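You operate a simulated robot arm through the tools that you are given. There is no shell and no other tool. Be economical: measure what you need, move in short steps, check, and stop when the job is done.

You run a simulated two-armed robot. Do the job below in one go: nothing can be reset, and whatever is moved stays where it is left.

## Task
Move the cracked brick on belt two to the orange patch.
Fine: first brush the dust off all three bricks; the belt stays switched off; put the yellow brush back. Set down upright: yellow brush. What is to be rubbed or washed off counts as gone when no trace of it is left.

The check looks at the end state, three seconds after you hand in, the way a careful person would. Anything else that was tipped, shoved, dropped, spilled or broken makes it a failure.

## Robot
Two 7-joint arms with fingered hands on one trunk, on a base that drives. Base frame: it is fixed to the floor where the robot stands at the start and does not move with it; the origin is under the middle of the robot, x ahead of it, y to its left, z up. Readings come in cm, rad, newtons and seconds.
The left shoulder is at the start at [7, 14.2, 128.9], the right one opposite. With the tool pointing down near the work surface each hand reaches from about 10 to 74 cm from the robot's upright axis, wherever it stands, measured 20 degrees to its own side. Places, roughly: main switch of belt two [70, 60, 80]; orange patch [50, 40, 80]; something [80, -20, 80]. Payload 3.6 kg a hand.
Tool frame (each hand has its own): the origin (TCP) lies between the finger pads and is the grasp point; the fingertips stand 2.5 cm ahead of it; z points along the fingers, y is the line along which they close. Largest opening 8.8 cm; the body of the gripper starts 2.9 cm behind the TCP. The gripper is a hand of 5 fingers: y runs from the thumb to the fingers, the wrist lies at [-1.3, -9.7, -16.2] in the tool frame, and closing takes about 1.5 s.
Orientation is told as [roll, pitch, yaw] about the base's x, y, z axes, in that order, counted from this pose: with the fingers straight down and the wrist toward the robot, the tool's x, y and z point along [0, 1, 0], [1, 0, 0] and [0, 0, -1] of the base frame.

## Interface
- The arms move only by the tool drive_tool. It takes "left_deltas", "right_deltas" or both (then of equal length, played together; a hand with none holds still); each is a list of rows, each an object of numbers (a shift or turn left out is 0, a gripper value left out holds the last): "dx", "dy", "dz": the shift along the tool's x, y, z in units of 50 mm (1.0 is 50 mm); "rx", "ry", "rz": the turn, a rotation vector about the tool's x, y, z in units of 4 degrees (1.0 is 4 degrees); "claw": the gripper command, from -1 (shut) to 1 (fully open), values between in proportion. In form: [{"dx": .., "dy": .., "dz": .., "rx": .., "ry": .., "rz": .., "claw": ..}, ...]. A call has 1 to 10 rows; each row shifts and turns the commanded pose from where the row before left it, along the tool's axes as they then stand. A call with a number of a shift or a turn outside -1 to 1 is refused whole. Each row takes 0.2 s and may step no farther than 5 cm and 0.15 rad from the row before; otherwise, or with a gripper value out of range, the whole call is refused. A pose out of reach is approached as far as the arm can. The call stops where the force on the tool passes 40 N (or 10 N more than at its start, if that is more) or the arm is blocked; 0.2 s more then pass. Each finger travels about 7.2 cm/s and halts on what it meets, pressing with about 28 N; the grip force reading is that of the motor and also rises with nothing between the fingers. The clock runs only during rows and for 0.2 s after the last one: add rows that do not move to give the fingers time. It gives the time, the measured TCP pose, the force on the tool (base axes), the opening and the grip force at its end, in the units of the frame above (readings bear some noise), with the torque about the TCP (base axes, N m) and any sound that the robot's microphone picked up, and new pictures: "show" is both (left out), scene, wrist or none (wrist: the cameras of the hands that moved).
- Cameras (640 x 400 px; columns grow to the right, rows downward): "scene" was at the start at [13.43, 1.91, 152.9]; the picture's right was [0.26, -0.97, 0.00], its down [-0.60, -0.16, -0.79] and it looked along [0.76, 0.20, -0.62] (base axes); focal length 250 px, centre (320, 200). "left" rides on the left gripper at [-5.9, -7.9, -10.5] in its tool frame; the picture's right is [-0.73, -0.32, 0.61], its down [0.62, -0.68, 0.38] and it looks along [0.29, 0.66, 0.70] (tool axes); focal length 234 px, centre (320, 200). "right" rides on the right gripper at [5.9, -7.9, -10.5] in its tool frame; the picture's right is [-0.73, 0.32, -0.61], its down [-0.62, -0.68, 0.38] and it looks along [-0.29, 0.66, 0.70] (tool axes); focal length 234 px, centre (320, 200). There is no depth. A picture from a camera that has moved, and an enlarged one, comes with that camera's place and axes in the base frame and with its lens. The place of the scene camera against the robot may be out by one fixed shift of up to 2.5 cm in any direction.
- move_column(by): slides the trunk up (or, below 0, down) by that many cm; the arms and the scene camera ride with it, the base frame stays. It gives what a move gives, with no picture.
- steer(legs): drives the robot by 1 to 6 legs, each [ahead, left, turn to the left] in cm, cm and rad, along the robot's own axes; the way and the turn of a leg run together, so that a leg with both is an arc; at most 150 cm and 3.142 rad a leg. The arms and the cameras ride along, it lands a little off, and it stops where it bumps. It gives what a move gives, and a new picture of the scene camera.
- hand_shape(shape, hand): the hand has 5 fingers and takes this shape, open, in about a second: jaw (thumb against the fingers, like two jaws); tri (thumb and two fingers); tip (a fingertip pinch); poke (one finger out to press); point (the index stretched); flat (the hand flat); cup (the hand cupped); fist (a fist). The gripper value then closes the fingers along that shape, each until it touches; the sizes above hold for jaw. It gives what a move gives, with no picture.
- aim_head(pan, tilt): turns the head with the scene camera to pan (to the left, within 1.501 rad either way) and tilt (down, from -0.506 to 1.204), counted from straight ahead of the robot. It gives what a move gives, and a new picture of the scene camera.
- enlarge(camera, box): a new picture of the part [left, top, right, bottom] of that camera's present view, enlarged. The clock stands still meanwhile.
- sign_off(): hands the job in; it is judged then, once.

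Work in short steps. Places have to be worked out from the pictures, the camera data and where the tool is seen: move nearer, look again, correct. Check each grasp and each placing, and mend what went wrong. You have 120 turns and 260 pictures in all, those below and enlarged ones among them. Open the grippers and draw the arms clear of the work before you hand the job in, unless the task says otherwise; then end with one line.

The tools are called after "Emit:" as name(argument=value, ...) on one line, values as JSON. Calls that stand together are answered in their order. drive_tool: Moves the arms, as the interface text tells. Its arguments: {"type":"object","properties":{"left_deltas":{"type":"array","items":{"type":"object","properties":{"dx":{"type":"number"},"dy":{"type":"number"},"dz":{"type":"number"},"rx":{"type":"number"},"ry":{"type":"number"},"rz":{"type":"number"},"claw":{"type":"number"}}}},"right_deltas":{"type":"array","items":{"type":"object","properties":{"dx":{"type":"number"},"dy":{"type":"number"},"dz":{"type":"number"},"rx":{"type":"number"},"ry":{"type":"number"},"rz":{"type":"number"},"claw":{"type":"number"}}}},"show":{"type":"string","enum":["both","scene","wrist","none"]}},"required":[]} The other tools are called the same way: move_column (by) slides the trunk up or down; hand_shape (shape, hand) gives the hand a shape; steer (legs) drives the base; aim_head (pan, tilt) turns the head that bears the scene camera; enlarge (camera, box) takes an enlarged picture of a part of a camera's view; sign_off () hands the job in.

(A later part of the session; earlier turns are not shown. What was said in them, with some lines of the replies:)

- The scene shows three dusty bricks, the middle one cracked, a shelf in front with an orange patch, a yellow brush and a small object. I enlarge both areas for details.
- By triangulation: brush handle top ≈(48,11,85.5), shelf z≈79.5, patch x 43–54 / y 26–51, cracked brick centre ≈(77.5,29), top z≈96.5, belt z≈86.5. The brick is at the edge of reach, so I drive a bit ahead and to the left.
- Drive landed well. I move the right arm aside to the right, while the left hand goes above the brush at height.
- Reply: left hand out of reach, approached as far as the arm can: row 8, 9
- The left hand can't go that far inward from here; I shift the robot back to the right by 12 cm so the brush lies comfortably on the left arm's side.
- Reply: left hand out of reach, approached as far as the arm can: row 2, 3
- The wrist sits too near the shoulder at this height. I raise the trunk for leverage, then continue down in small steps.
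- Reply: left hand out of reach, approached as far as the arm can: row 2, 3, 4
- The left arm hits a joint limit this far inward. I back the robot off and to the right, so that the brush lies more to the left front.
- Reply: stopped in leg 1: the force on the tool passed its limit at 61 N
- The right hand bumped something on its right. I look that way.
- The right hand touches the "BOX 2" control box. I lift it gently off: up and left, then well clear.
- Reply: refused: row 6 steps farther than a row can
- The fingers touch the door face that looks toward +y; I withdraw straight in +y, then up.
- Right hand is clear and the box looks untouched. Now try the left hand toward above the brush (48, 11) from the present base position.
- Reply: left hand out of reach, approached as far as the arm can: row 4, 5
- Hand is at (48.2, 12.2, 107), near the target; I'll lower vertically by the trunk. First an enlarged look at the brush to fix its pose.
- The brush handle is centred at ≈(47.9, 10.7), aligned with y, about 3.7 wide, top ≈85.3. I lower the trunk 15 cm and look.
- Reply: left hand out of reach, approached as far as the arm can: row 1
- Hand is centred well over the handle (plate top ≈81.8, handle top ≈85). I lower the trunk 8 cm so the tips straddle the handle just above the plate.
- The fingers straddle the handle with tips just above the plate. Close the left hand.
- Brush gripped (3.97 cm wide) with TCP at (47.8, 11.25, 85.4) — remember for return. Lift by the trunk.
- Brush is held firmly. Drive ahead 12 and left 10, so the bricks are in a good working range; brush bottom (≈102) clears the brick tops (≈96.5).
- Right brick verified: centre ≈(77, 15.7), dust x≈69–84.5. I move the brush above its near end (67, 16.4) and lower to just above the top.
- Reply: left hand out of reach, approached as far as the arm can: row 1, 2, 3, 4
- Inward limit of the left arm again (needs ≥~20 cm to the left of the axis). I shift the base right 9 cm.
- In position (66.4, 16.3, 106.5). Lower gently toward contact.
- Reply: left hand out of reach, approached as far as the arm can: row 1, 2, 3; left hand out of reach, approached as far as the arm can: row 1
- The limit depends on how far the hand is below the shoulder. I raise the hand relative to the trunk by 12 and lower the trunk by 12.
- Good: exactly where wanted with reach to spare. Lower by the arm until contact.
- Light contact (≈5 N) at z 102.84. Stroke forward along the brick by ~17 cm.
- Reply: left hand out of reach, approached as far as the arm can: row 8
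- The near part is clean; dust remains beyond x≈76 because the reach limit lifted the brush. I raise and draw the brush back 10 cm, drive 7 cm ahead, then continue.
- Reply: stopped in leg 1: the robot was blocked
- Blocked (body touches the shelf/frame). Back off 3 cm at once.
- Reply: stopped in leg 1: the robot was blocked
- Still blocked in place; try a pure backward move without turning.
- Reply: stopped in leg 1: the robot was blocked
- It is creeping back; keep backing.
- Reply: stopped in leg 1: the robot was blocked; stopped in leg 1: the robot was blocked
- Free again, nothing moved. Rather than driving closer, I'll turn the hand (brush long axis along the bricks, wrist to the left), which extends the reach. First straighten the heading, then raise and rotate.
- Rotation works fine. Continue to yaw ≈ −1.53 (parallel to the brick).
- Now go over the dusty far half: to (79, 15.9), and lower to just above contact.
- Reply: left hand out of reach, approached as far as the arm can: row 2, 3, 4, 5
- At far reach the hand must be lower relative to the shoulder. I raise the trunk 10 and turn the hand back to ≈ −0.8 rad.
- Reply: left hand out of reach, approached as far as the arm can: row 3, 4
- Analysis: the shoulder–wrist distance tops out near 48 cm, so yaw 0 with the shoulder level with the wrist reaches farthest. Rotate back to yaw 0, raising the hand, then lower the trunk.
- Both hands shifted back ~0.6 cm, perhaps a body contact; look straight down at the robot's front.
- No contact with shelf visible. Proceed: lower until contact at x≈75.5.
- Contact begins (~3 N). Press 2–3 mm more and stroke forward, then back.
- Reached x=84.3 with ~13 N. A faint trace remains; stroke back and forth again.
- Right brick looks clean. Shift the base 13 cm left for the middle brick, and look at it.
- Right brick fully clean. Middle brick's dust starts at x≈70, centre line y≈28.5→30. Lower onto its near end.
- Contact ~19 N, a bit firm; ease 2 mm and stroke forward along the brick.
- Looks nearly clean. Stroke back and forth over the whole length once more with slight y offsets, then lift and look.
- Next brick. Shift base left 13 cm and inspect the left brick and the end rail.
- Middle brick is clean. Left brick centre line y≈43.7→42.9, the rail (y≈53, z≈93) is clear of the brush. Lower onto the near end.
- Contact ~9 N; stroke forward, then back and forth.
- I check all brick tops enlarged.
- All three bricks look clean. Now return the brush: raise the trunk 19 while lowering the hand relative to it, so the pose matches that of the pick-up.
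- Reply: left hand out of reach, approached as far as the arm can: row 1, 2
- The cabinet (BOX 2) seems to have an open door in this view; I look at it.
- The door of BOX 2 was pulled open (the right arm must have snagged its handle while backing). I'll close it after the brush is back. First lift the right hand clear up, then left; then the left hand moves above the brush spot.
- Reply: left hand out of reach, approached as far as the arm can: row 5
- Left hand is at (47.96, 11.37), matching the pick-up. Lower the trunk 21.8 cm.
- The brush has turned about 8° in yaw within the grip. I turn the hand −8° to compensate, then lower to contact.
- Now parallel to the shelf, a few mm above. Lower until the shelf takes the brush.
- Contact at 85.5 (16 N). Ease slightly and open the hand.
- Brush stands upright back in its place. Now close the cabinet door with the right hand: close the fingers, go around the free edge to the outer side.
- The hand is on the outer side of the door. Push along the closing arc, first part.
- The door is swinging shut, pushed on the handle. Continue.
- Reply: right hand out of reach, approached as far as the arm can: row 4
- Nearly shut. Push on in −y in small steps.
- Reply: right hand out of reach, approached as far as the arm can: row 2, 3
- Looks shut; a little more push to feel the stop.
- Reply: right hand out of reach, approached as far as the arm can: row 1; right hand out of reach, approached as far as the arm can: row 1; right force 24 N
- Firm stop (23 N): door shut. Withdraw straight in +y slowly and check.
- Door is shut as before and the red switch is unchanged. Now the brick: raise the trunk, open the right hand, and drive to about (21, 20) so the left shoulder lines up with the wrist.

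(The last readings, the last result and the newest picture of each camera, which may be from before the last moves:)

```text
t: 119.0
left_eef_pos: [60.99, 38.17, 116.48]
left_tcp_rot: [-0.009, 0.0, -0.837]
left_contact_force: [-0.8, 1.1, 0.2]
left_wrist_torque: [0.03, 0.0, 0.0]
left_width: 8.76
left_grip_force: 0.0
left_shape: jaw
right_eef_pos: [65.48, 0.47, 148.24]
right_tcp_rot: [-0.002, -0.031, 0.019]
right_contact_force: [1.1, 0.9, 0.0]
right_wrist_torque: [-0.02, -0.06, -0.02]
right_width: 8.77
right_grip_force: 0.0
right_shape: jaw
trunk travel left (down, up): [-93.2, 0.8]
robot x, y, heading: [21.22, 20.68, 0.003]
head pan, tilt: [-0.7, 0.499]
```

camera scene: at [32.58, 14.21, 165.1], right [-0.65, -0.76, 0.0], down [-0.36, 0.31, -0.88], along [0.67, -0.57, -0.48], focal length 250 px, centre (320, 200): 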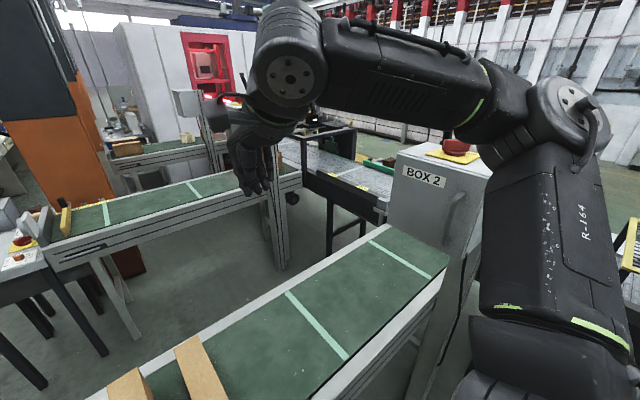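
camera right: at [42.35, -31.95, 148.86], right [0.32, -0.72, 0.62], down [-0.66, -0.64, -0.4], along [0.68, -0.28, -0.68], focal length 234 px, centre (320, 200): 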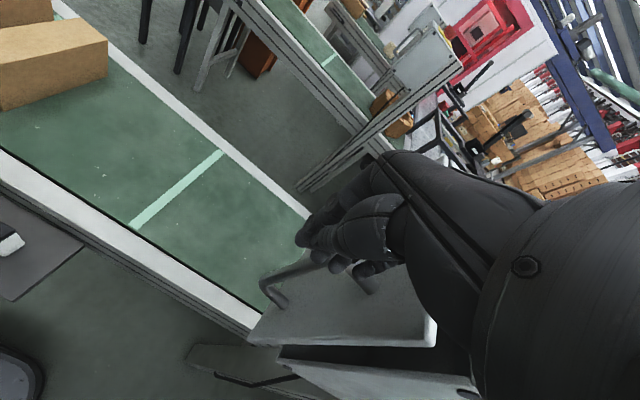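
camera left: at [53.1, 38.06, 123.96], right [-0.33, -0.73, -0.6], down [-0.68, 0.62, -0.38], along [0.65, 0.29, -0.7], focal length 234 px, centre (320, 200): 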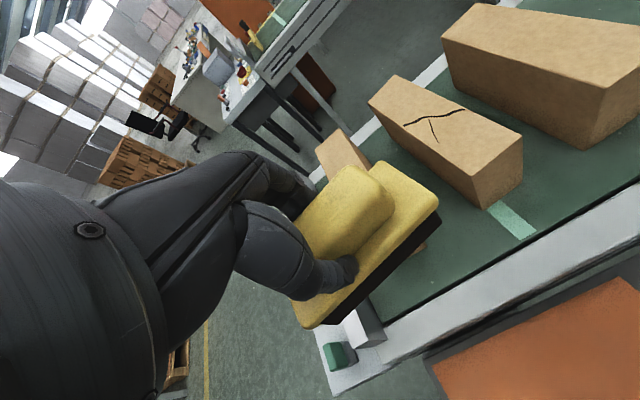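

Continue the rotation to −1.49 while rising, and turn the head back to the bricks.

Emit:
drive_tool(left_deltas=[{"rz": 1, "dz": -0.3}, {"rz": 1, "dz": -0.3}, {"rz": 1, "dz": -0.3}, {"rz": 1, "dz": -0.3}, {"rz": 1, "dz": -0.3}, {"rz": 1, "dz": -0.3}, {"rz": 1}, {"rz": 1}, {"rz": 1}, {"rz": 0.35}], show="none")

Emit:
move_column(by=-16)

Emit:
aim_head(pan=0.1, tilt=1.0)

```text
t: 121.2
left_eef_pos: [60.92, 38.11, 125.6]
left_tcp_rot: [-0.007, -0.004, -1.49]
left_contact_force: [0.4, 0.6, 0.0]
left_wrist_torque: [0.0, -0.01, -0.03]
left_width: 8.8
left_grip_force: 0.0
left_shape: jaw
right_eef_pos: [65.45, 0.6, 148.16]
right_tcp_rot: [-0.001, -0.032, 0.02]
right_contact_force: [0.7, 0.0, 1.1]
right_wrist_torque: [-0.02, -0.01, 0.01]
right_width: 8.77
right_grip_force: 0.1
right_shape: jaw
trunk travel left (down, up): [-93.2, 0.8]
robot x, y, heading: [21.13, 20.02, -0.001]
head pan, tilt: [-0.7, 0.499]
```

```text
t: 123.0
left_eef_pos: [60.94, 38.22, 109.56]
left_tcp_rot: [-0.006, -0.004, -1.486]
left_contact_force: [-1.0, 0.3, -0.2]
left_wrist_torque: [0.0, 0.01, 0.01]
left_width: 8.8
left_grip_force: 0.0
left_shape: jaw
right_eef_pos: [65.4, 0.62, 132.09]
right_tcp_rot: [-0.001, -0.032, 0.019]
right_contact_force: [0.2, -1.2, 0.0]
right_wrist_torque: [0.02, 0.01, 0.0]
right_width: 8.76
right_grip_force: 0.0
right_shape: jaw
trunk travel left (down, up): [-77.2, 16.8]
robot x, y, heading: [20.74, 20.1, -0.001]
head pan, tilt: [-0.7, 0.499]
```

```text
t: 124.1
left_eef_pos: [61.06, 38.17, 109.49]
left_tcp_rot: [-0.006, -0.004, -1.487]
left_contact_force: [-0.4, 1.3, 0.3]
left_wrist_torque: [0.05, -0.02, -0.02]
left_width: 8.76
left_grip_force: 0.1
left_shape: jaw
right_eef_pos: [65.39, 0.39, 132.2]
right_tcp_rot: [0.0, -0.031, 0.019]
right_contact_force: [-1.1, 0.5, -0.3]
right_wrist_torque: [0.02, 0.02, 0.03]
right_width: 8.75
right_grip_force: 0.1
right_shape: jaw
trunk travel left (down, up): [-77.2, 16.8]
robot x, y, heading: [21.18, 20.23, -0.0]
head pan, tilt: [0.099, 1.0]
camera scene: at [33.01, 20.62, 144.95], right [0.1, -1.0, 0.0], down [-0.84, -0.08, -0.54], along [0.54, 0.05, -0.84], focal length 250 px, centre (320, 200)
```

scene: 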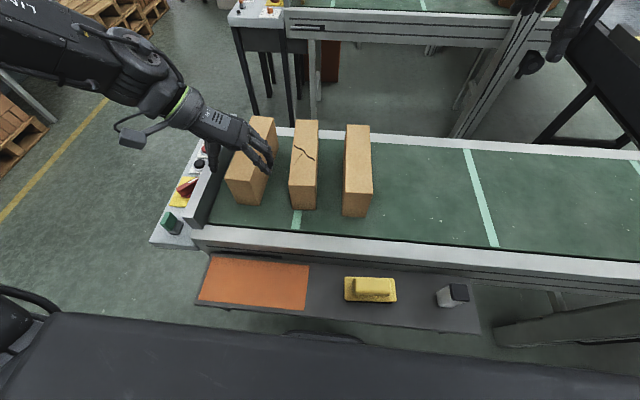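

Move over the cracked brick at (76.5, 29.3), staying at z≈109.

Emit:
drive_tool(left_deltas=[{"dx": 0.59, "dy": 0.41}, {"dx": 0.59, "dy": 0.41}, {"dx": 0.59, "dy": 0.41}, {"dx": 0.59, "dy": 0.41}, {"dx": 0.59, "dy": 0.41}, {}], show="both")

```text
t: 125.5
left_eef_pos: [75.86, 29.59, 109.62]
left_tcp_rot: [-0.006, -0.005, -1.485]
left_contact_force: [-0.3, -0.3, 0.5]
left_wrist_torque: [0.02, 0.0, 0.01]
left_width: 8.77
left_grip_force: 0.0
left_shape: jaw
left hand out of reach, approached as far as the arm can: row 5
right_eef_pos: [65.26, 0.5, 132.32]
right_tcp_rot: [0.002, -0.034, 0.018]
right_contact_force: [-0.3, -0.8, -0.1]
right_wrist_torque: [0.01, -0.03, -0.01]
right_width: 8.78
right_grip_force: 0.1
right_shape: jaw
trunk travel left (down, up): [-77.2, 16.8]
robot x, y, heading: [20.93, 20.19, -0.001]
head pan, tilt: [0.099, 1.0]
camera scene: at [32.88, 20.65, 144.96], right [0.1, -1.0, 0.0], down [-0.84, -0.08, -0.54], along [0.54, 0.05, -0.84], focal length 250 px, centre (320, 200)
camera left: at [69.42, 37.11, 120.33], right [-0.75, 0.26, -0.61], down [0.56, 0.73, -0.39], along [0.34, -0.63, -0.69], focal length 234 px, centre (320, 200)
```

scene: 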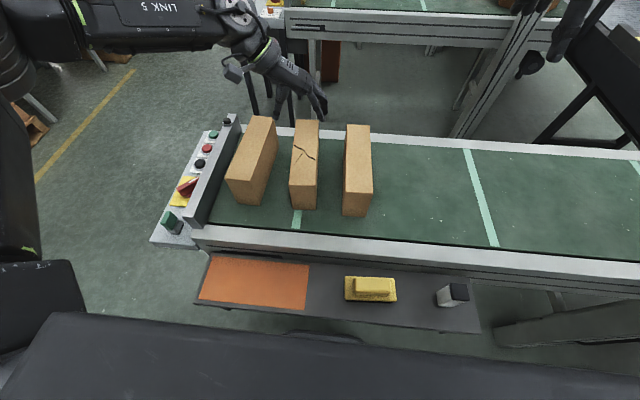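
left: 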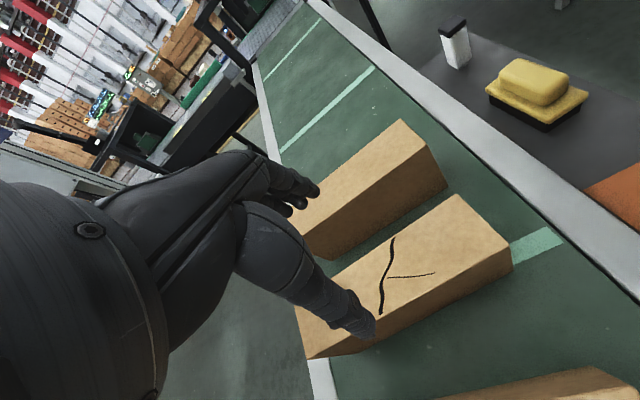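

All tops are clean, and the hand is centred across the brick (y 29.6 vs 29.5). Nudge the base 1.5 cm ahead for the brick's centre (x≈77.8), then lower by the trunk partway.

Emit:
steer(legs=[[1.5, 0, 0]])

Emit:
move_column(by=-9)

Emit:
enlarge(camera="left", box=[0, 0, 640, 400])

```text
t: 126.3
left_eef_pos: [77.07, 29.63, 109.87]
left_tcp_rot: [-0.003, -0.005, -1.486]
left_contact_force: [-0.5, 0.0, 0.0]
left_wrist_torque: [0.01, -0.01, 0.05]
left_width: 8.77
left_grip_force: 0.1
left_shape: jaw
right_eef_pos: [66.46, 0.49, 132.37]
right_tcp_rot: [-0.001, -0.036, 0.019]
right_contact_force: [-0.2, 0.3, 0.8]
right_wrist_torque: [0.0, -0.03, 0.02]
right_width: 8.79
right_grip_force: 0.1
right_shape: jaw
trunk travel left (down, up): [-77.2, 16.8]
robot x, y, heading: [22.44, 20.16, 0.0]
head pan, tilt: [0.099, 1.0]
camera scene: at [34.03, 20.63, 145.0], right [0.1, -1.0, 0.0], down [-0.84, -0.08, -0.54], along [0.54, 0.05, -0.84], focal length 250 px, centre (320, 200)
```

scene: 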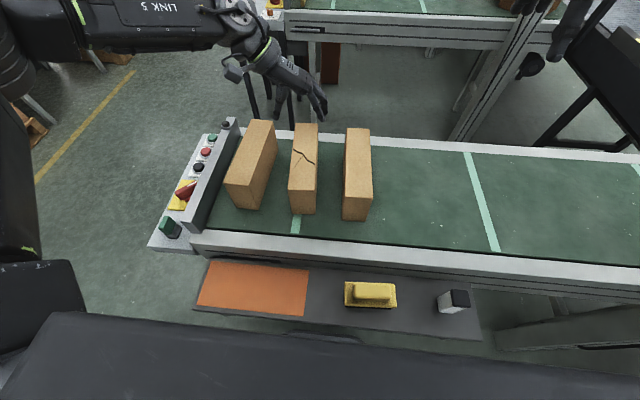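

```text
t: 127.5
left_eef_pos: [77.36, 29.64, 100.75]
left_tcp_rot: [-0.005, -0.005, -1.488]
left_contact_force: [0.3, 0.6, -0.1]
left_wrist_torque: [-0.04, 0.0, 0.01]
left_width: 8.76
left_grip_force: 0.0
left_shape: jaw
right_eef_pos: [66.89, 0.49, 123.27]
right_tcp_rot: [0.001, -0.031, 0.02]
right_contact_force: [-0.8, 0.5, 0.3]
right_wrist_torque: [-0.04, 0.0, -0.01]
right_width: 8.74
right_grip_force: 0.1
right_shape: jaw
trunk travel left (down, up): [-68.2, 25.8]
robot x, y, heading: [22.64, 20.44, 0.001]
head pan, tilt: [0.099, 1.0]
```

```text
1.00 times, centred on (320, 200) of left (not enlarged: the box is as wide or as high as the picture)
camera zoom: at [70.98, 37.08, 111.3], right [-0.75, 0.26, -0.61], down [0.56, 0.73, -0.39], along [0.34, -0.63, -0.69], focal length 234 px, centre (320, 200)
```

zoom: 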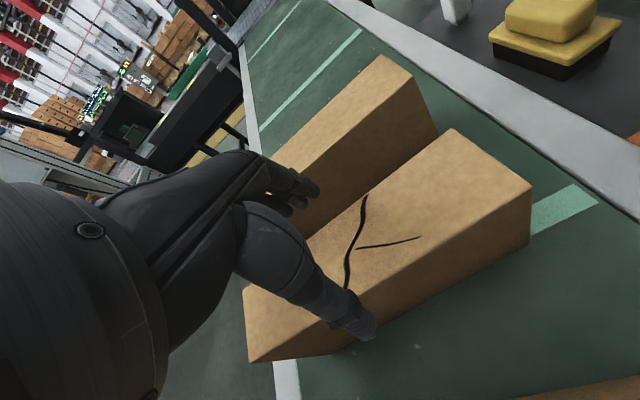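

Both fingers clear the brick's sides. Lower 6.2 cm to TCP z≈94.5.

Emit:
move_column(by=-6.2)

Emit:
enlarge(camera="left", box=[0, 0, 640, 400])

```text
t: 128.6
left_eef_pos: [77.45, 29.34, 94.67]
left_tcp_rot: [-0.003, -0.006, -1.488]
left_contact_force: [2.6, -7.4, 11.7]
left_wrist_torque: [-0.26, -0.04, 0.02]
left_width: 8.8
left_grip_force: 0.1
left_shape: jaw
right_eef_pos: [66.84, 0.17, 117.02]
right_tcp_rot: [0.0, -0.033, 0.02]
right_contact_force: [0.7, -0.8, -0.2]
right_wrist_torque: [-0.03, -0.01, 0.0]
right_width: 8.77
right_grip_force: 0.0
right_shape: jaw
trunk travel left (down, up): [-62.0, 32.0]
robot x, y, heading: [22.18, 20.16, -0.001]
head pan, tilt: [0.099, 1.0]
```

```text
1.00 times, centred on (320, 200) of left (not enlarged: the box is as wide or as high as the picture)
camera zoom: at [70.93, 36.88, 105.24], right [-0.75, 0.26, -0.61], down [0.56, 0.73, -0.39], along [0.34, -0.63, -0.69], focal length 234 px, centre (320, 200)
```

zoom: 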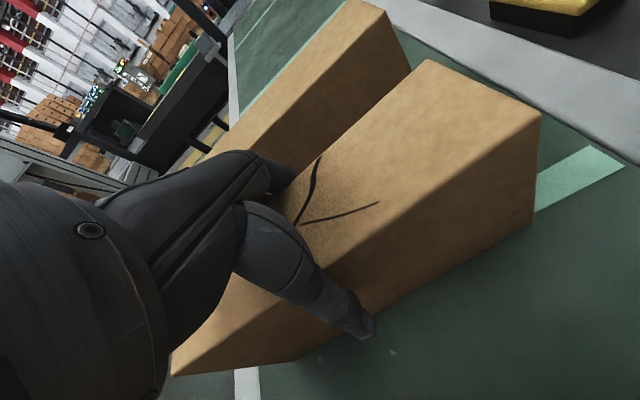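

Slight contact of the fingers on the −y edge (−7 N y, 12 N up). Shift 0.6 cm to −y and raise 0.4.

Emit:
drive_tool(left_deltas=[{"dz": -0.08}, {"dy": 0.12}, {}], show="none")

```text
t: 129.4
left_eef_pos: [77.27, 29.16, 94.85]
left_tcp_rot: [-0.005, -0.006, -1.487]
left_contact_force: [2.4, -1.2, 0.3]
left_wrist_torque: [-0.01, 0.02, 0.05]
left_width: 8.77
left_grip_force: 0.1
left_shape: jaw
right_eef_pos: [66.92, 0.47, 116.97]
right_tcp_rot: [0.001, -0.031, 0.021]
right_contact_force: [0.2, 0.6, 0.5]
right_wrist_torque: [-0.02, 0.0, 0.0]
right_width: 8.79
right_grip_force: 0.1
right_shape: jaw
trunk travel left (down, up): [-62.0, 32.0]
robot x, y, heading: [22.49, 20.38, 0.001]
head pan, tilt: [0.099, 1.0]
```

Contact gone. Close the hand on the brick.

Emit:
drive_tool(left_deltas=[{"claw": -1}, {}, {}, {}, {}, {}, {}, {}], show="wrist")

```text
t: 131.2
left_eef_pos: [77.28, 29.15, 95.07]
left_tcp_rot: [-0.005, -0.006, -1.487]
left_contact_force: [0.1, 1.3, -0.5]
left_wrist_torque: [-0.27, -0.1, -0.17]
left_width: 6.4
left_grip_force: 27.6
left_shape: jaw
right_eef_pos: [66.88, 0.43, 117.04]
right_tcp_rot: [0.0, -0.03, 0.019]
right_contact_force: [0.8, 0.0, 0.5]
right_wrist_torque: [0.0, 0.03, -0.04]
right_width: 8.75
right_grip_force: 0.0
right_shape: jaw
trunk travel left (down, up): [-62.0, 32.0]
robot x, y, heading: [22.81, 20.21, 0.002]
head pan, tilt: [0.099, 1.0]
camera left: at [70.84, 36.66, 105.52], right [-0.75, 0.26, -0.61], down [0.56, 0.73, -0.39], along [0.34, -0.63, -0.69], focal length 234 px, centre (320, 200)
```

left: 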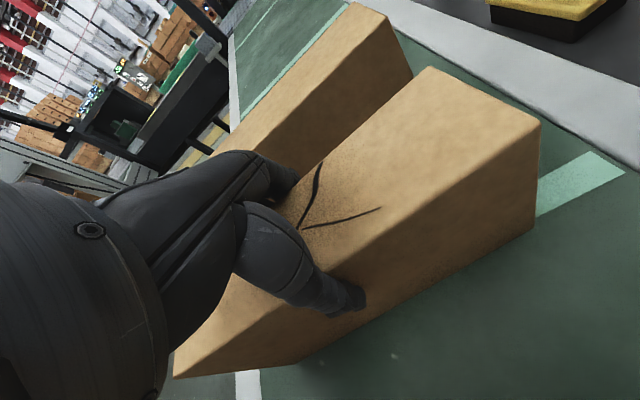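

Grip at 6.4 cm. Lift 4 cm by the trunk and check.

Emit:
move_column(by=4)

Emit:
enlarge(camera="left", box=[0, 0, 640, 400])

Emit:
enlarge(camera="scene", box=[140, 60, 460, 260])

```text
t: 132.0
left_eef_pos: [77.5, 29.14, 98.81]
left_tcp_rot: [-0.006, -0.005, -1.484]
left_contact_force: [0.6, -0.3, -11.3]
left_wrist_torque: [-0.01, 0.05, -0.04]
left_width: 6.35
left_grip_force: 27.8
left_shape: jaw
right_eef_pos: [67.04, 0.5, 120.93]
right_tcp_rot: [0.001, -0.03, 0.02]
right_contact_force: [-0.2, 0.7, -0.3]
right_wrist_torque: [-0.01, -0.01, 0.02]
right_width: 8.77
right_grip_force: 0.1
right_shape: jaw
trunk travel left (down, up): [-66.0, 28.0]
robot x, y, heading: [22.42, 20.47, -0.005]
head pan, tilt: [0.099, 1.0]
```

```text
1.00 times, centred on (320, 200) of left (not enlarged: the box is as wide or as high as the picture)
camera zoom: at [71.04, 36.67, 109.4], right [-0.75, 0.26, -0.6], down [0.56, 0.73, -0.39], along [0.34, -0.63, -0.69], focal length 234 px, centre (320, 200)
```

zoom: 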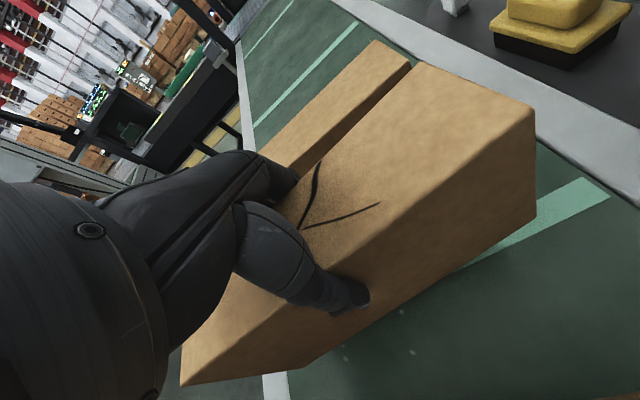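

```text
2.00 times, centred on (300, 160) of scene
camera zoom: at [34.77, 20.66, 133.72], right [0.1, -1.0, 0.0], down [-0.84, -0.08, -0.54], along [0.54, 0.05, -0.84], focal length 500 px, centre (360, 280)
```

zoom: 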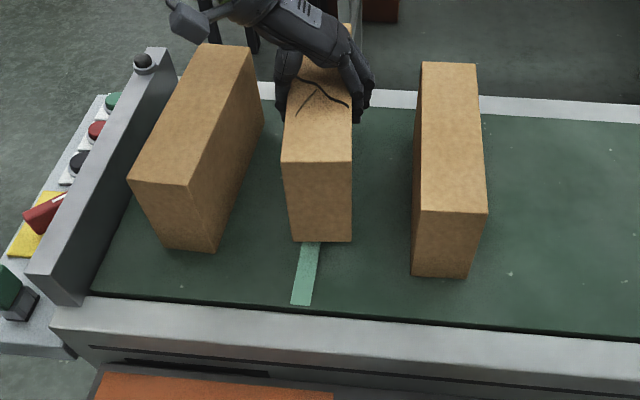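

Brick lifted level, about 1.1 kg. Raise further, then back the robot away to (8.5, 16).

Emit:
move_column(by=20)

Emit:
steer(legs=[[-14, -4, 0]])

```text
t: 134.2
left_eef_pos: [77.46, 29.16, 118.9]
left_tcp_rot: [-0.007, -0.006, -1.487]
left_contact_force: [0.9, -0.3, -11.8]
left_wrist_torque: [-0.05, 0.08, 0.01]
left_width: 6.4
left_grip_force: 28.3
left_shape: jaw
right_eef_pos: [67.21, 0.57, 140.97]
right_tcp_rot: [0.001, -0.03, 0.019]
right_contact_force: [0.6, -0.5, -0.4]
right_wrist_torque: [-0.01, 0.01, -0.03]
right_width: 8.77
right_grip_force: 0.0
right_shape: jaw
trunk travel left (down, up): [-86.0, 8.0]
robot x, y, heading: [22.73, 20.65, -0.002]
head pan, tilt: [0.099, 1.0]
```

```text
t: 135.5
left_eef_pos: [63.75, 25.33, 118.6]
left_tcp_rot: [-0.008, -0.004, -1.486]
left_contact_force: [0.6, 0.0, -12.0]
left_wrist_torque: [-0.01, 0.07, 0.03]
left_width: 6.36
left_grip_force: 28.1
left_shape: jaw
right_eef_pos: [53.46, -3.35, 140.81]
right_tcp_rot: [-0.001, -0.028, 0.021]
right_contact_force: [0.3, 0.4, 0.0]
right_wrist_torque: [-0.03, 0.02, 0.0]
right_width: 8.79
right_grip_force: 0.1
right_shape: jaw
trunk travel left (down, up): [-86.0, 8.0]
robot x, y, heading: [8.41, 16.31, 0.001]
head pan, tilt: [0.099, 1.0]
camera scene: at [21.06, 16.8, 153.69], right [0.1, -1.0, 0.0], down [-0.84, -0.08, -0.54], along [0.53, 0.05, -0.84], focal length 250 px, centre (320, 200)
```

scene: 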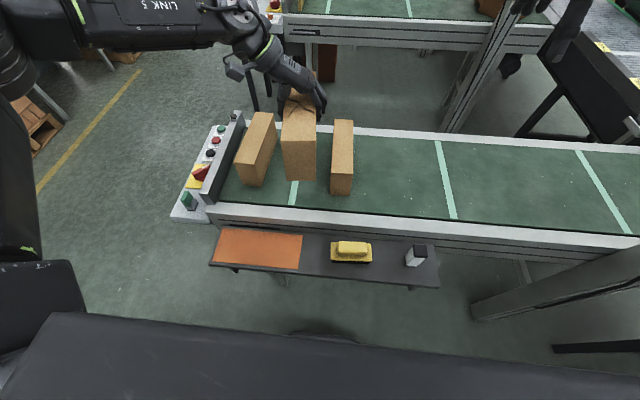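

Move the hand to the left (+y) and start turning the brick back toward yaw 0.

Emit:
drive_tool(left_deltas=[{"dy": -0.6, "dx": -0.2}, {"dy": -0.6, "dx": -0.2}, {"dy": -0.6, "dx": -0.2}, {"dy": -0.6, "dx": -0.2}, {"rz": -1}, {"rz": -1}, {"rz": -1}, {"rz": -1}, {"rz": -1}, {"rz": -1}], show="none")

Emit:
drive_tool(left_deltas=[{"rz": -1}, {"rz": -1}, {"rz": -1}, {"rz": -1}, {"rz": -1}, {"rz": -1}, {"rz": -1}, {"rz": -1}, {"rz": -1}, {"rz": -1}], show="none")

Emit:
drive_tool(left_deltas=[{"rz": -1}, {"rz": -1}, {"rz": -1}, {"rz": -1}, {"rz": -1}, {"rz": -0.3}, {}], show="both")

```text
t: 137.7
left_eef_pos: [58.33, 36.92, 118.74]
left_tcp_rot: [-0.007, -0.003, -1.067]
left_contact_force: [0.3, 0.1, -11.5]
left_wrist_torque: [-0.03, 0.06, -0.01]
left_width: 6.36
left_grip_force: 28.0
left_shape: jaw
right_eef_pos: [53.11, -3.45, 140.85]
right_tcp_rot: [0.001, -0.032, 0.019]
right_contact_force: [0.6, -0.3, -0.6]
right_wrist_torque: [-0.02, 0.0, 0.0]
right_width: 8.76
right_grip_force: 0.0
right_shape: jaw
trunk travel left (down, up): [-86.0, 8.0]
robot x, y, heading: [8.41, 16.24, -0.003]
head pan, tilt: [0.099, 1.0]
```

```text
t: 139.9
left_eef_pos: [59.4, 43.29, 119.72]
left_tcp_rot: [-0.016, 0.002, -0.376]
left_contact_force: [0.0, -0.1, -12.8]
left_wrist_torque: [-0.09, 0.02, 0.0]
left_width: 6.32
left_grip_force: 28.4
left_shape: jaw
left hand out of reach, approached as far as the arm can: row 8, 9, 10
right_eef_pos: [52.96, -3.28, 140.95]
right_tcp_rot: [-0.001, -0.032, 0.02]
right_contact_force: [-0.8, 0.1, -0.1]
right_wrist_torque: [0.04, -0.01, -0.01]
right_width: 8.77
right_grip_force: 0.1
right_shape: jaw
trunk travel left (down, up): [-86.0, 8.0]
robot x, y, heading: [8.11, 16.55, -0.007]
head pan, tilt: [0.099, 1.0]
```

```text
t: 141.5
left_eef_pos: [60.07, 55.35, 119.42]
left_tcp_rot: [-0.012, 0.005, -0.002]
left_contact_force: [-0.4, 0.2, -12.5]
left_wrist_torque: [-0.01, -0.02, -0.04]
left_width: 6.35
left_grip_force: 27.9
left_shape: jaw
left hand out of reach, approached as far as the arm can: row 1, 2, 3, 4, 5, 6
right_eef_pos: [53.03, -3.37, 140.99]
right_tcp_rot: [-0.002, -0.029, 0.019]
right_contact_force: [0.0, -0.8, -0.5]
right_wrist_torque: [0.0, 0.02, -0.04]
right_width: 8.77
right_grip_force: 0.0
right_shape: jaw
trunk travel left (down, up): [-86.0, 8.0]
robot x, y, heading: [8.63, 16.61, -0.004]
head pan, tilt: [0.099, 1.0]
camera scene: at [20.68, 16.78, 153.73], right [0.1, -1.0, 0.0], down [-0.84, -0.08, -0.54], along [0.54, 0.05, -0.84], focal length 250 px, centre (320, 200)
camera left: at [52.21, 49.59, 130.16], right [-0.33, -0.73, -0.6], down [-0.68, 0.62, -0.39], along [0.65, 0.28, -0.7], focal length 234 px, centre (320, 200)
```

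scene: 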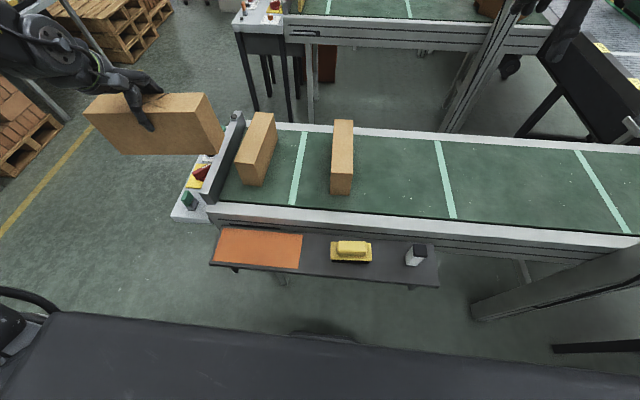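
left: 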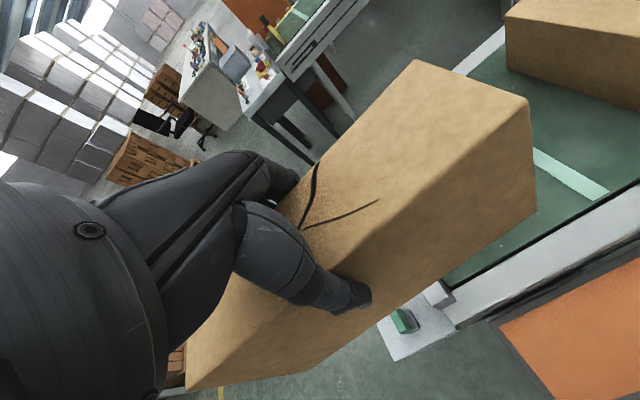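

Brick now parallel to y, though pushed to (60, 55). Raise the trunk and lower the hand relative to it, then move in over the patch with the brick bottom at ≈98.

Emit:
move_column(by=7.5)

Emit:
drive_tool(left_deltas=[{"dz": 0.8}, {"dz": 0.8}, {"dz": 0.8}, {"dz": 0.8}, {"dz": 0.8}, {"dx": -0.68, "dy": -0.46}, {"dx": -0.68, "dy": -0.46}, {"dx": -0.68, "dy": -0.46}, {"dx": -0.6, "dy": -0.4}, {}], show="both")

```text
t: 142.6
left_eef_pos: [60.09, 55.17, 126.88]
left_tcp_rot: [-0.011, 0.006, -0.003]
left_contact_force: [0.5, 0.0, -11.4]
left_wrist_torque: [-0.04, -0.02, 0.01]
left_width: 6.32
left_grip_force: 27.3
left_shape: jaw
right_eef_pos: [53.15, -3.36, 148.4]
right_tcp_rot: [-0.001, -0.031, 0.019]
right_contact_force: [-0.4, 0.4, 0.4]
right_wrist_torque: [0.01, -0.02, -0.01]
right_width: 8.76
right_grip_force: 0.2
right_shape: jaw
trunk travel left (down, up): [-93.5, 0.5]
robot x, y, heading: [8.44, 16.64, 0.0]
head pan, tilt: [0.099, 1.0]
```

```text
t: 144.8
left_eef_pos: [50.87, 41.61, 107.27]
left_tcp_rot: [-0.011, 0.006, -0.003]
left_contact_force: [0.5, -0.1, -11.8]
left_wrist_torque: [-0.01, -0.04, -0.01]
left_width: 6.3
left_grip_force: 28.3
left_shape: jaw
right_eef_pos: [52.92, -3.49, 148.57]
right_tcp_rot: [-0.002, -0.031, 0.018]
right_contact_force: [-0.2, -0.2, 0.2]
right_wrist_torque: [-0.02, -0.04, 0.04]
right_width: 8.77
right_grip_force: 0.0
right_shape: jaw
trunk travel left (down, up): [-93.5, 0.5]
robot x, y, heading: [8.12, 16.31, -0.002]
head pan, tilt: [0.099, 1.0]
camera scene: at [20.58, 16.75, 161.24], right [0.1, -1.0, 0.0], down [-0.84, -0.08, -0.54], along [0.54, 0.05, -0.84], focal length 250 px, centre (320, 200)
camera left: at [43.07, 36.07, 118.03], right [-0.33, -0.73, -0.6], down [-0.68, 0.62, -0.39], along [0.65, 0.28, -0.7], focal length 234 px, centre (320, 200)
```

scene: 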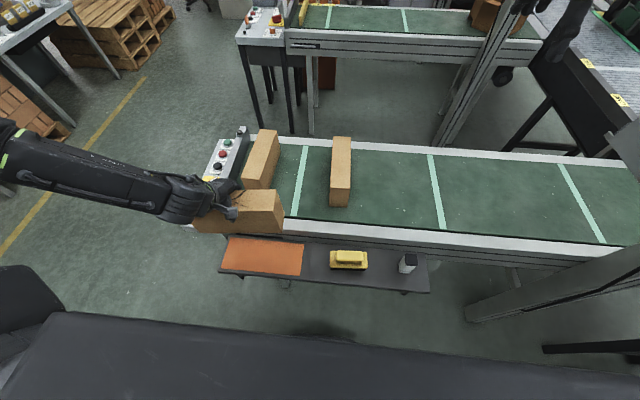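
left: 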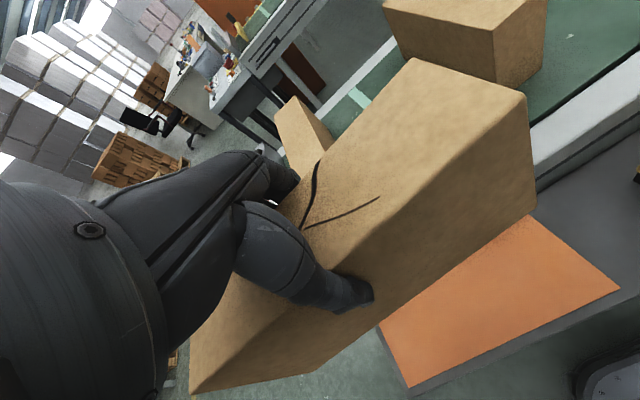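

The patch spans x≈42.4–53, y≈26–51.4 (centre ≈47.8, 38.6); brick is centred on the TCP. Shift to (47.6, 38.4) and lower the trunk 16 cm.

Emit:
drive_tool(left_deltas=[{"dx": -0.32, "dy": -0.33}, {"dx": -0.32, "dy": -0.33}, {}], show="none")

Emit:
move_column(by=-14)

Emit:
enlarge(camera="left", box=[0, 0, 640, 400])

Emit:
enlarge(camera="scene", box=[140, 100, 460, 300])

```text
t: 145.6
left_eef_pos: [47.58, 38.65, 107.18]
left_tcp_rot: [-0.013, 0.004, -0.003]
left_contact_force: [-0.2, 0.7, -11.7]
left_wrist_torque: [-0.03, -0.03, 0.02]
left_width: 6.29
left_grip_force: 27.9
left_shape: jaw
right_eef_pos: [52.95, -3.35, 148.56]
right_tcp_rot: [0.0, -0.032, 0.018]
right_contact_force: [-0.6, 0.9, -0.4]
right_wrist_torque: [-0.01, 0.02, -0.03]
right_width: 8.77
right_grip_force: 0.1
right_shape: jaw
trunk travel left (down, up): [-93.5, 0.5]
robot x, y, heading: [8.46, 16.49, -0.004]
head pan, tilt: [0.099, 1.0]
```

```text
t: 147.3
left_eef_pos: [47.66, 38.59, 93.3]
left_tcp_rot: [-0.013, 0.005, -0.004]
left_contact_force: [1.1, -0.5, -12.2]
left_wrist_torque: [-0.05, 0.0, 0.0]
left_width: 6.31
left_grip_force: 28.0
left_shape: jaw
right_eef_pos: [53.0, -3.53, 134.51]
right_tcp_rot: [-0.004, -0.032, 0.018]
right_contact_force: [-0.5, 0.6, 0.5]
right_wrist_torque: [-0.03, -0.03, 0.0]
right_width: 8.79
right_grip_force: 0.1
right_shape: jaw
trunk travel left (down, up): [-79.5, 14.5]
robot x, y, heading: [8.47, 16.03, -0.001]
head pan, tilt: [0.099, 1.0]
```

```text
1.00 times, centred on (320, 200) of left (not enlarged: the box is as wide or as high as the picture)
camera zoom: at [39.77, 32.97, 104.03], right [-0.33, -0.73, -0.6], down [-0.68, 0.62, -0.39], along [0.65, 0.28, -0.7], focal length 234 px, centre (320, 200)
```

zoom: 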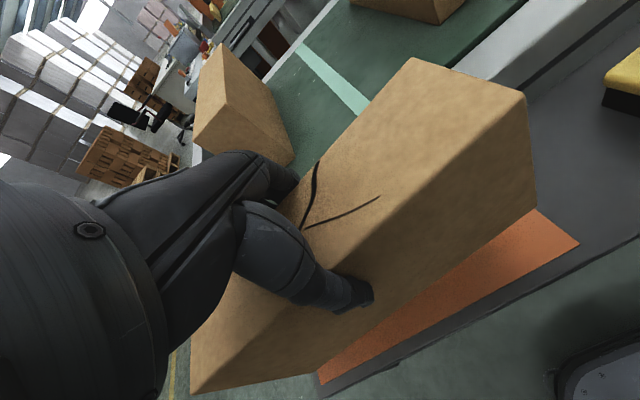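

```text
2.00 times, centred on (300, 200) of scene
camera zoom: at [20.61, 16.74, 147.24], right [0.1, -1.0, 0.0], down [-0.84, -0.08, -0.54], along [0.54, 0.05, -0.84], focal length 500 px, centre (360, 200)
```

zoom: 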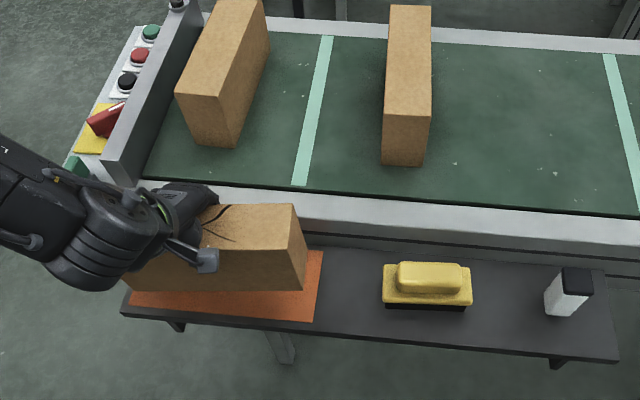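

Well aligned over the patch, ~5 cm above. Lower 4.3 cm.

Emit:
move_column(by=-4.2)

Emit:
drive_tool(left_deltas=[{"dz": 0.06}, {"dz": 0.04}, {}], show="none")

Emit:
enlarge(camera="left", box=[0, 0, 640, 400])

Emit:
enlarge(camera="scene", box=[180, 170, 380, 300])

```text
t: 148.2
left_eef_pos: [47.58, 38.59, 89.18]
left_tcp_rot: [-0.011, 0.001, -0.006]
left_contact_force: [-2.5, -0.4, 6.9]
left_wrist_torque: [0.45, -0.36, 0.0]
left_width: 6.27
left_grip_force: 28.2
left_shape: jaw
right_eef_pos: [52.79, -3.47, 130.31]
right_tcp_rot: [0.0, -0.032, 0.019]
right_contact_force: [0.3, -0.6, -0.1]
right_wrist_torque: [0.04, 0.01, 0.0]
right_width: 8.75
right_grip_force: 0.1
right_shape: jaw
trunk travel left (down, up): [-75.3, 18.7]
robot x, y, heading: [8.23, 16.45, 0.0]
head pan, tilt: [0.099, 1.0]
```

```text
t: 149.1
left_eef_pos: [47.3, 38.5, 88.95]
left_tcp_rot: [-0.011, -0.009, -0.005]
left_contact_force: [-7.1, 1.0, 28.3]
left_wrist_torque: [0.33, -0.46, 0.05]
left_width: 6.14
left_grip_force: 28.1
left_shape: jaw
right_eef_pos: [52.39, -3.48, 130.45]
right_tcp_rot: [-0.001, -0.034, 0.023]
right_contact_force: [0.2, 0.3, -1.0]
right_wrist_torque: [0.0, 0.01, 0.0]
right_width: 8.79
right_grip_force: 0.2
right_shape: jaw
trunk travel left (down, up): [-75.3, 18.7]
robot x, y, heading: [8.6, 16.19, 0.001]
head pan, tilt: [0.099, 1.0]
stopped in row 3 (left hand): the force on the tool passed its limit at 41 N (the readings are from after the stop); the commanded pose is now the measured one
```

```text
1.00 times, centred on (320, 200) of left (not enlarged: the box is as wide or as high as the picture)
camera zoom: at [39.42, 32.82, 99.63], right [-0.32, -0.73, -0.6], down [-0.68, 0.62, -0.4], along [0.66, 0.28, -0.69], focal length 234 px, centre (320, 200)
```

zoom: 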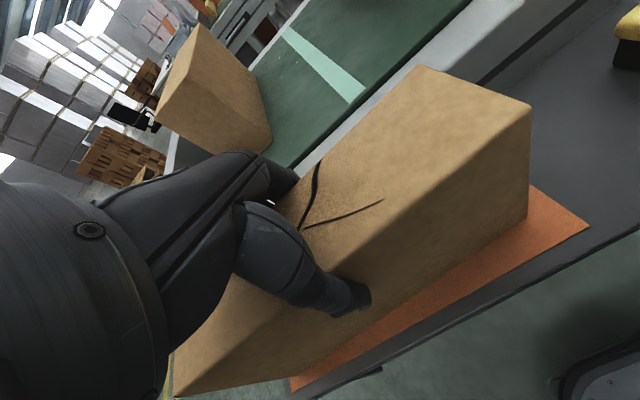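

```text
3.08 times, centred on (280, 235) of scene
camera zoom: at [19.96, 16.58, 143.09], right [0.1, -1.0, 0.0], down [-0.84, -0.08, -0.54], along [0.54, 0.05, -0.84], focal length 770 px, centre (443, 92)
```

zoom: 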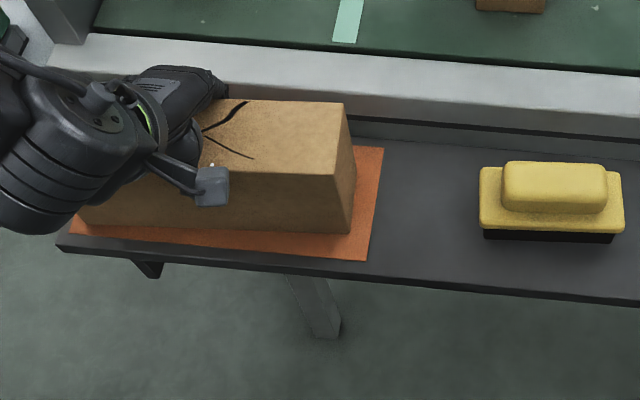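

Brick sits on the patch. Ease the pressure and open the hand.

Emit:
drive_tool(left_deltas=[{"dz": -0.04}, {}, {"claw": -0.2}, {}, {"claw": 1}, {}, {}, {}, {}], show="none")

Emit:
move_column(by=10)

Emit:
enlarge(camera="scene", box=[180, 170, 380, 300])

Emit:
enlarge(camera="left", box=[0, 0, 640, 400])

```text
t: 151.1
left_eef_pos: [47.5, 38.51, 88.98]
left_tcp_rot: [-0.009, -0.002, -0.004]
left_contact_force: [-3.2, -2.0, 4.1]
left_wrist_torque: [0.06, 0.04, 0.08]
left_width: 8.79
left_grip_force: 0.0
left_shape: jaw
right_eef_pos: [52.67, -3.47, 130.41]
right_tcp_rot: [0.001, -0.034, 0.019]
right_contact_force: [-0.1, -1.2, 0.8]
right_wrist_torque: [0.01, 0.0, -0.02]
right_width: 8.78
right_grip_force: 0.1
right_shape: jaw
trunk travel left (down, up): [-75.3, 18.7]
robot x, y, heading: [8.63, 16.43, -0.004]
head pan, tilt: [0.099, 1.0]
```

```text
t: 152.4
left_eef_pos: [47.6, 38.53, 98.88]
left_tcp_rot: [-0.014, 0.0, -0.003]
left_contact_force: [-0.6, 0.8, -0.2]
left_wrist_torque: [-0.01, -0.02, 0.03]
left_width: 8.78
left_grip_force: 0.0
left_shape: jaw
right_eef_pos: [52.82, -3.58, 140.36]
right_tcp_rot: [0.001, -0.03, 0.019]
right_contact_force: [-0.1, -0.4, -0.5]
right_wrist_torque: [0.01, 0.0, 0.01]
right_width: 8.78
right_grip_force: 0.0
right_shape: jaw
trunk travel left (down, up): [-85.3, 8.7]
robot x, y, heading: [8.71, 16.37, 0.001]
head pan, tilt: [0.099, 1.0]
```

```text
3.08 times, centred on (280, 235) of scene
camera zoom: at [20.48, 16.67, 153.05], right [0.1, -1.0, 0.0], down [-0.84, -0.08, -0.54], along [0.54, 0.05, -0.84], focal length 770 px, centre (443, 92)
```

zoom: 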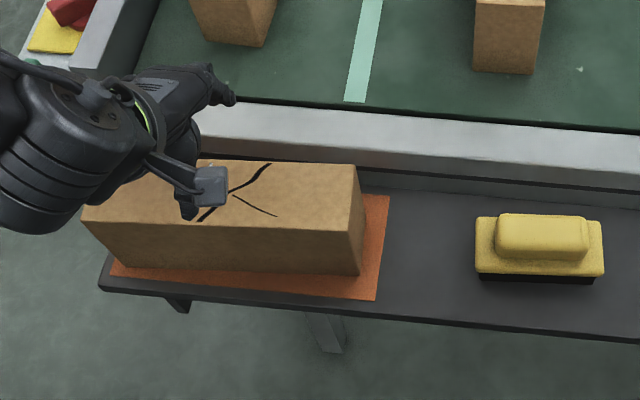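

```text
1.00 times, centred on (320, 200) of left (not enlarged: the box is as wide or as high as the picture)
camera zoom: at [39.74, 32.92, 109.63], right [-0.33, -0.73, -0.6], down [-0.68, 0.62, -0.39], along [0.66, 0.28, -0.7], focal length 234 px, centre (320, 200)
```

zoom: 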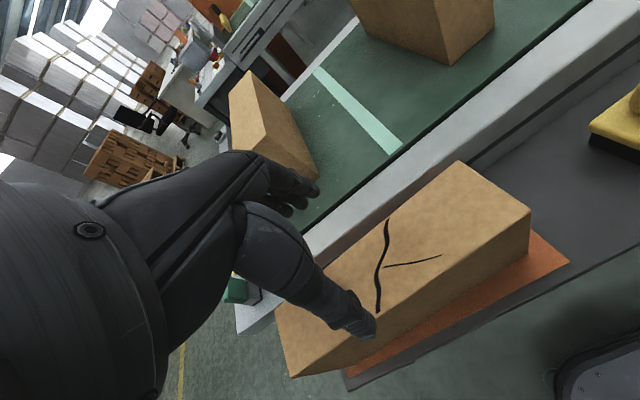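

Brick released and upright on the patch. Raise further and back off 12 cm, then make a last check.

Emit:
move_column(by=8)

Emit:
steer(legs=[[-10, 0, 0]])

Emit:
drive_tool(left_deltas=[{"dx": 0.8, "dz": -0.3}, {"dx": 0.8, "dz": -0.3}, {"dx": 0.8, "dz": -0.3}, {"dx": 0.8}, {}], show="scene")

Emit:
enlarge(camera="scene", box=[180, 100, 440, 270])

```text
t: 153.6
left_eef_pos: [47.61, 38.53, 106.92]
left_tcp_rot: [-0.011, 0.0, -0.004]
left_contact_force: [0.4, -1.0, 0.4]
left_wrist_torque: [-0.04, 0.02, 0.01]
left_width: 8.82
left_grip_force: 0.0
left_shape: jaw
right_eef_pos: [52.9, -3.5, 148.46]
right_tcp_rot: [0.0, -0.033, 0.019]
right_contact_force: [-1.0, -0.3, -0.9]
right_wrist_torque: [0.03, -0.02, -0.01]
right_width: 8.77
right_grip_force: 0.0
right_shape: jaw
trunk travel left (down, up): [-93.3, 0.7]
robot x, y, heading: [8.54, 16.5, -0.001]
head pan, tilt: [0.099, 1.0]
```

```text
t: 154.7
left_eef_pos: [38.02, 38.52, 106.75]
left_tcp_rot: [-0.012, 0.007, -0.003]
left_contact_force: [1.7, -0.1, -0.4]
left_wrist_torque: [0.02, 0.05, 0.03]
left_width: 8.78
left_grip_force: 0.0
left_shape: jaw
right_eef_pos: [43.63, -3.45, 148.12]
right_tcp_rot: [0.001, -0.026, 0.018]
right_contact_force: [1.0, 0.4, 0.0]
right_wrist_torque: [-0.02, 0.0, -0.05]
right_width: 8.76
right_grip_force: 0.1
right_shape: jaw
trunk travel left (down, up): [-93.3, 0.7]
robot x, y, heading: [-1.77, 16.13, -0.002]
head pan, tilt: [0.099, 1.0]
camera scene: at [11.22, 16.71, 160.98], right [0.1, -1.0, 0.0], down [-0.84, -0.08, -0.54], along [0.53, 0.05, -0.84], focal length 250 px, centre (320, 200)
```

scene: 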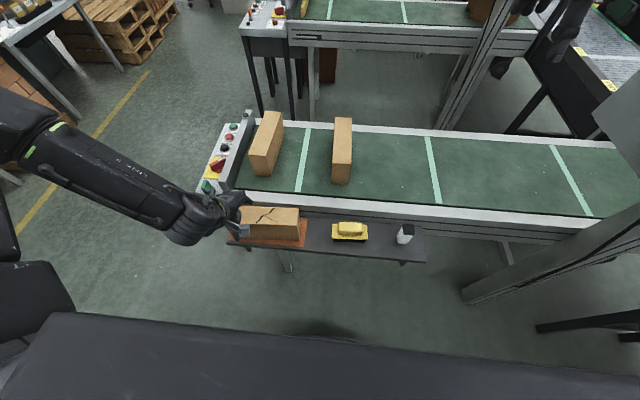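

```text
t: 155.9
left_eef_pos: [37.81, 54.69, 111.23]
left_tcp_rot: [-0.015, 0.002, -0.004]
left_contact_force: [-0.6, 0.6, 0.1]
left_wrist_torque: [-0.02, 0.01, 0.01]
left_width: 8.8
left_grip_force: 0.0
left_shape: jaw
right_eef_pos: [42.98, -3.44, 148.29]
right_tcp_rot: [-0.001, -0.03, 0.018]
right_contact_force: [-0.1, -0.2, 0.5]
right_wrist_torque: [-0.01, -0.01, 0.01]
right_width: 8.77
right_grip_force: 0.0
right_shape: jaw
trunk travel left (down, up): [-93.3, 0.7]
robot x, y, heading: [-1.61, 16.62, -0.001]
head pan, tilt: [0.099, 1.0]
camera scene: at [10.61, 16.8, 161.04], right [0.1, -1.0, 0.0], down [-0.84, -0.08, -0.54], along [0.54, 0.05, -0.84], focal length 250 px, centre (320, 200)
```

scene: 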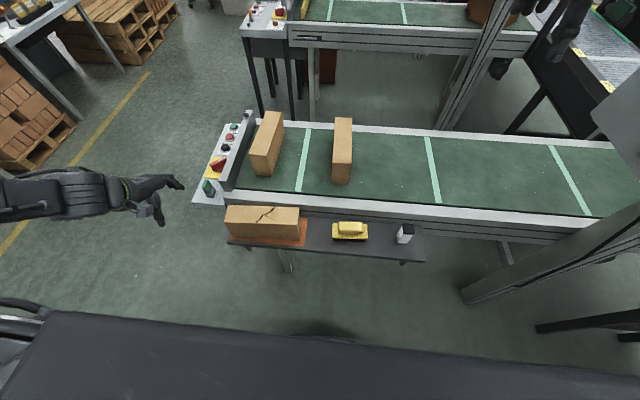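

```text
2.35 times, centred on (310, 185) of scene
camera zoom: at [10.61, 16.8, 161.04], right [0.1, -1.0, 0.0], down [-0.84, -0.08, -0.54], along [0.54, 0.05, -0.84], focal length 589 px, centre (344, 235)
```

zoom: 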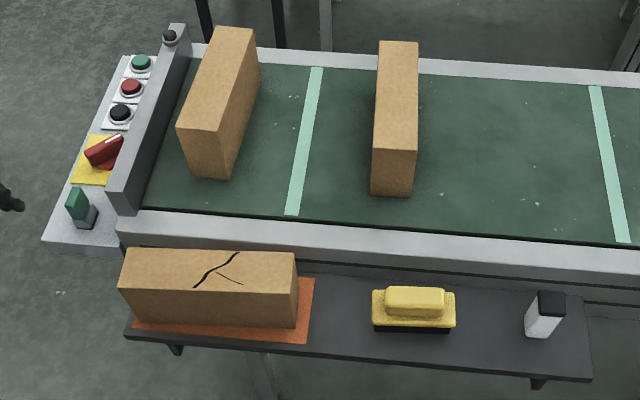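

Everything looks right; I check the brick's left end margin with the left wrist camera, and BOX 2 once more.

Emit:
enlarge(camera="left", box=[260, 100, 640, 400])

Emit:
aim_head(pan=-0.7, tilt=0.4)

```text
1.33 times, centred on (450, 250) of left
camera zoom: at [29.85, 49.14, 121.9], right [-0.33, -0.73, -0.6], down [-0.68, 0.62, -0.39], along [0.66, 0.28, -0.7], focal length 312 px, centre (147, 133)
```

zoom: 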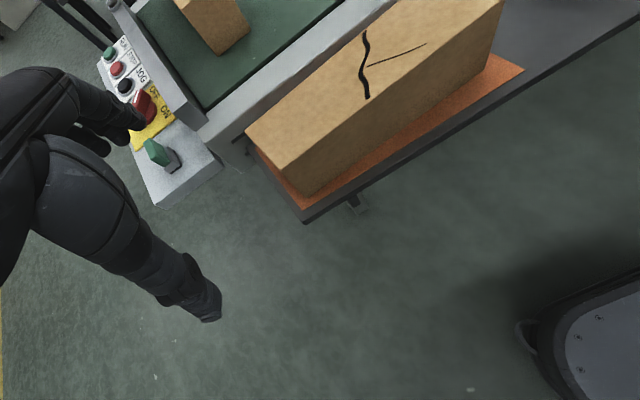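

```text
t: 157.1
left_eef_pos: [37.68, 54.74, 111.2]
left_tcp_rot: [-0.012, 0.0, -0.003]
left_contact_force: [0.1, 0.8, -0.5]
left_wrist_torque: [-0.03, 0.01, 0.01]
left_width: 8.8
left_grip_force: 0.0
left_shape: jaw
right_eef_pos: [42.95, -3.43, 148.26]
right_tcp_rot: [-0.001, -0.033, 0.019]
right_contact_force: [0.4, 0.3, -0.3]
right_wrist_torque: [-0.01, -0.01, 0.0]
right_width: 8.77
right_grip_force: 0.1
right_shape: jaw
trunk travel left (down, up): [-93.3, 0.7]
robot x, y, heading: [-1.84, 16.36, -0.006]
head pan, tilt: [-0.7, 0.4]
camera scene: at [10.6, 10.06, 166.07], right [-0.65, -0.76, 0.0], down [-0.3, 0.25, -0.92], along [0.7, -0.59, -0.39], focal length 250 px, centre (320, 200)
```

scene: 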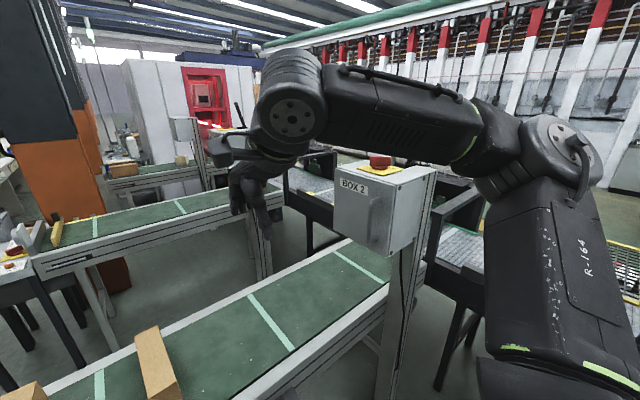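

The brick has orange visible around it on every side I can see. The BOX 2 door is shut, the brush is back upright in its place, and both hands are open and clear. Handing in.

Emit:
sign_off()

```text
The job is handed in.
```

The job is handed in: all three bricks are brushed clean, the cracked brick stands on the orange patch, the yellow brush is back upright in its place, and I never touched the belt switches; along the way my right arm bumped BOX 2 and apparently pulled its door open, so I pushed the door shut again.
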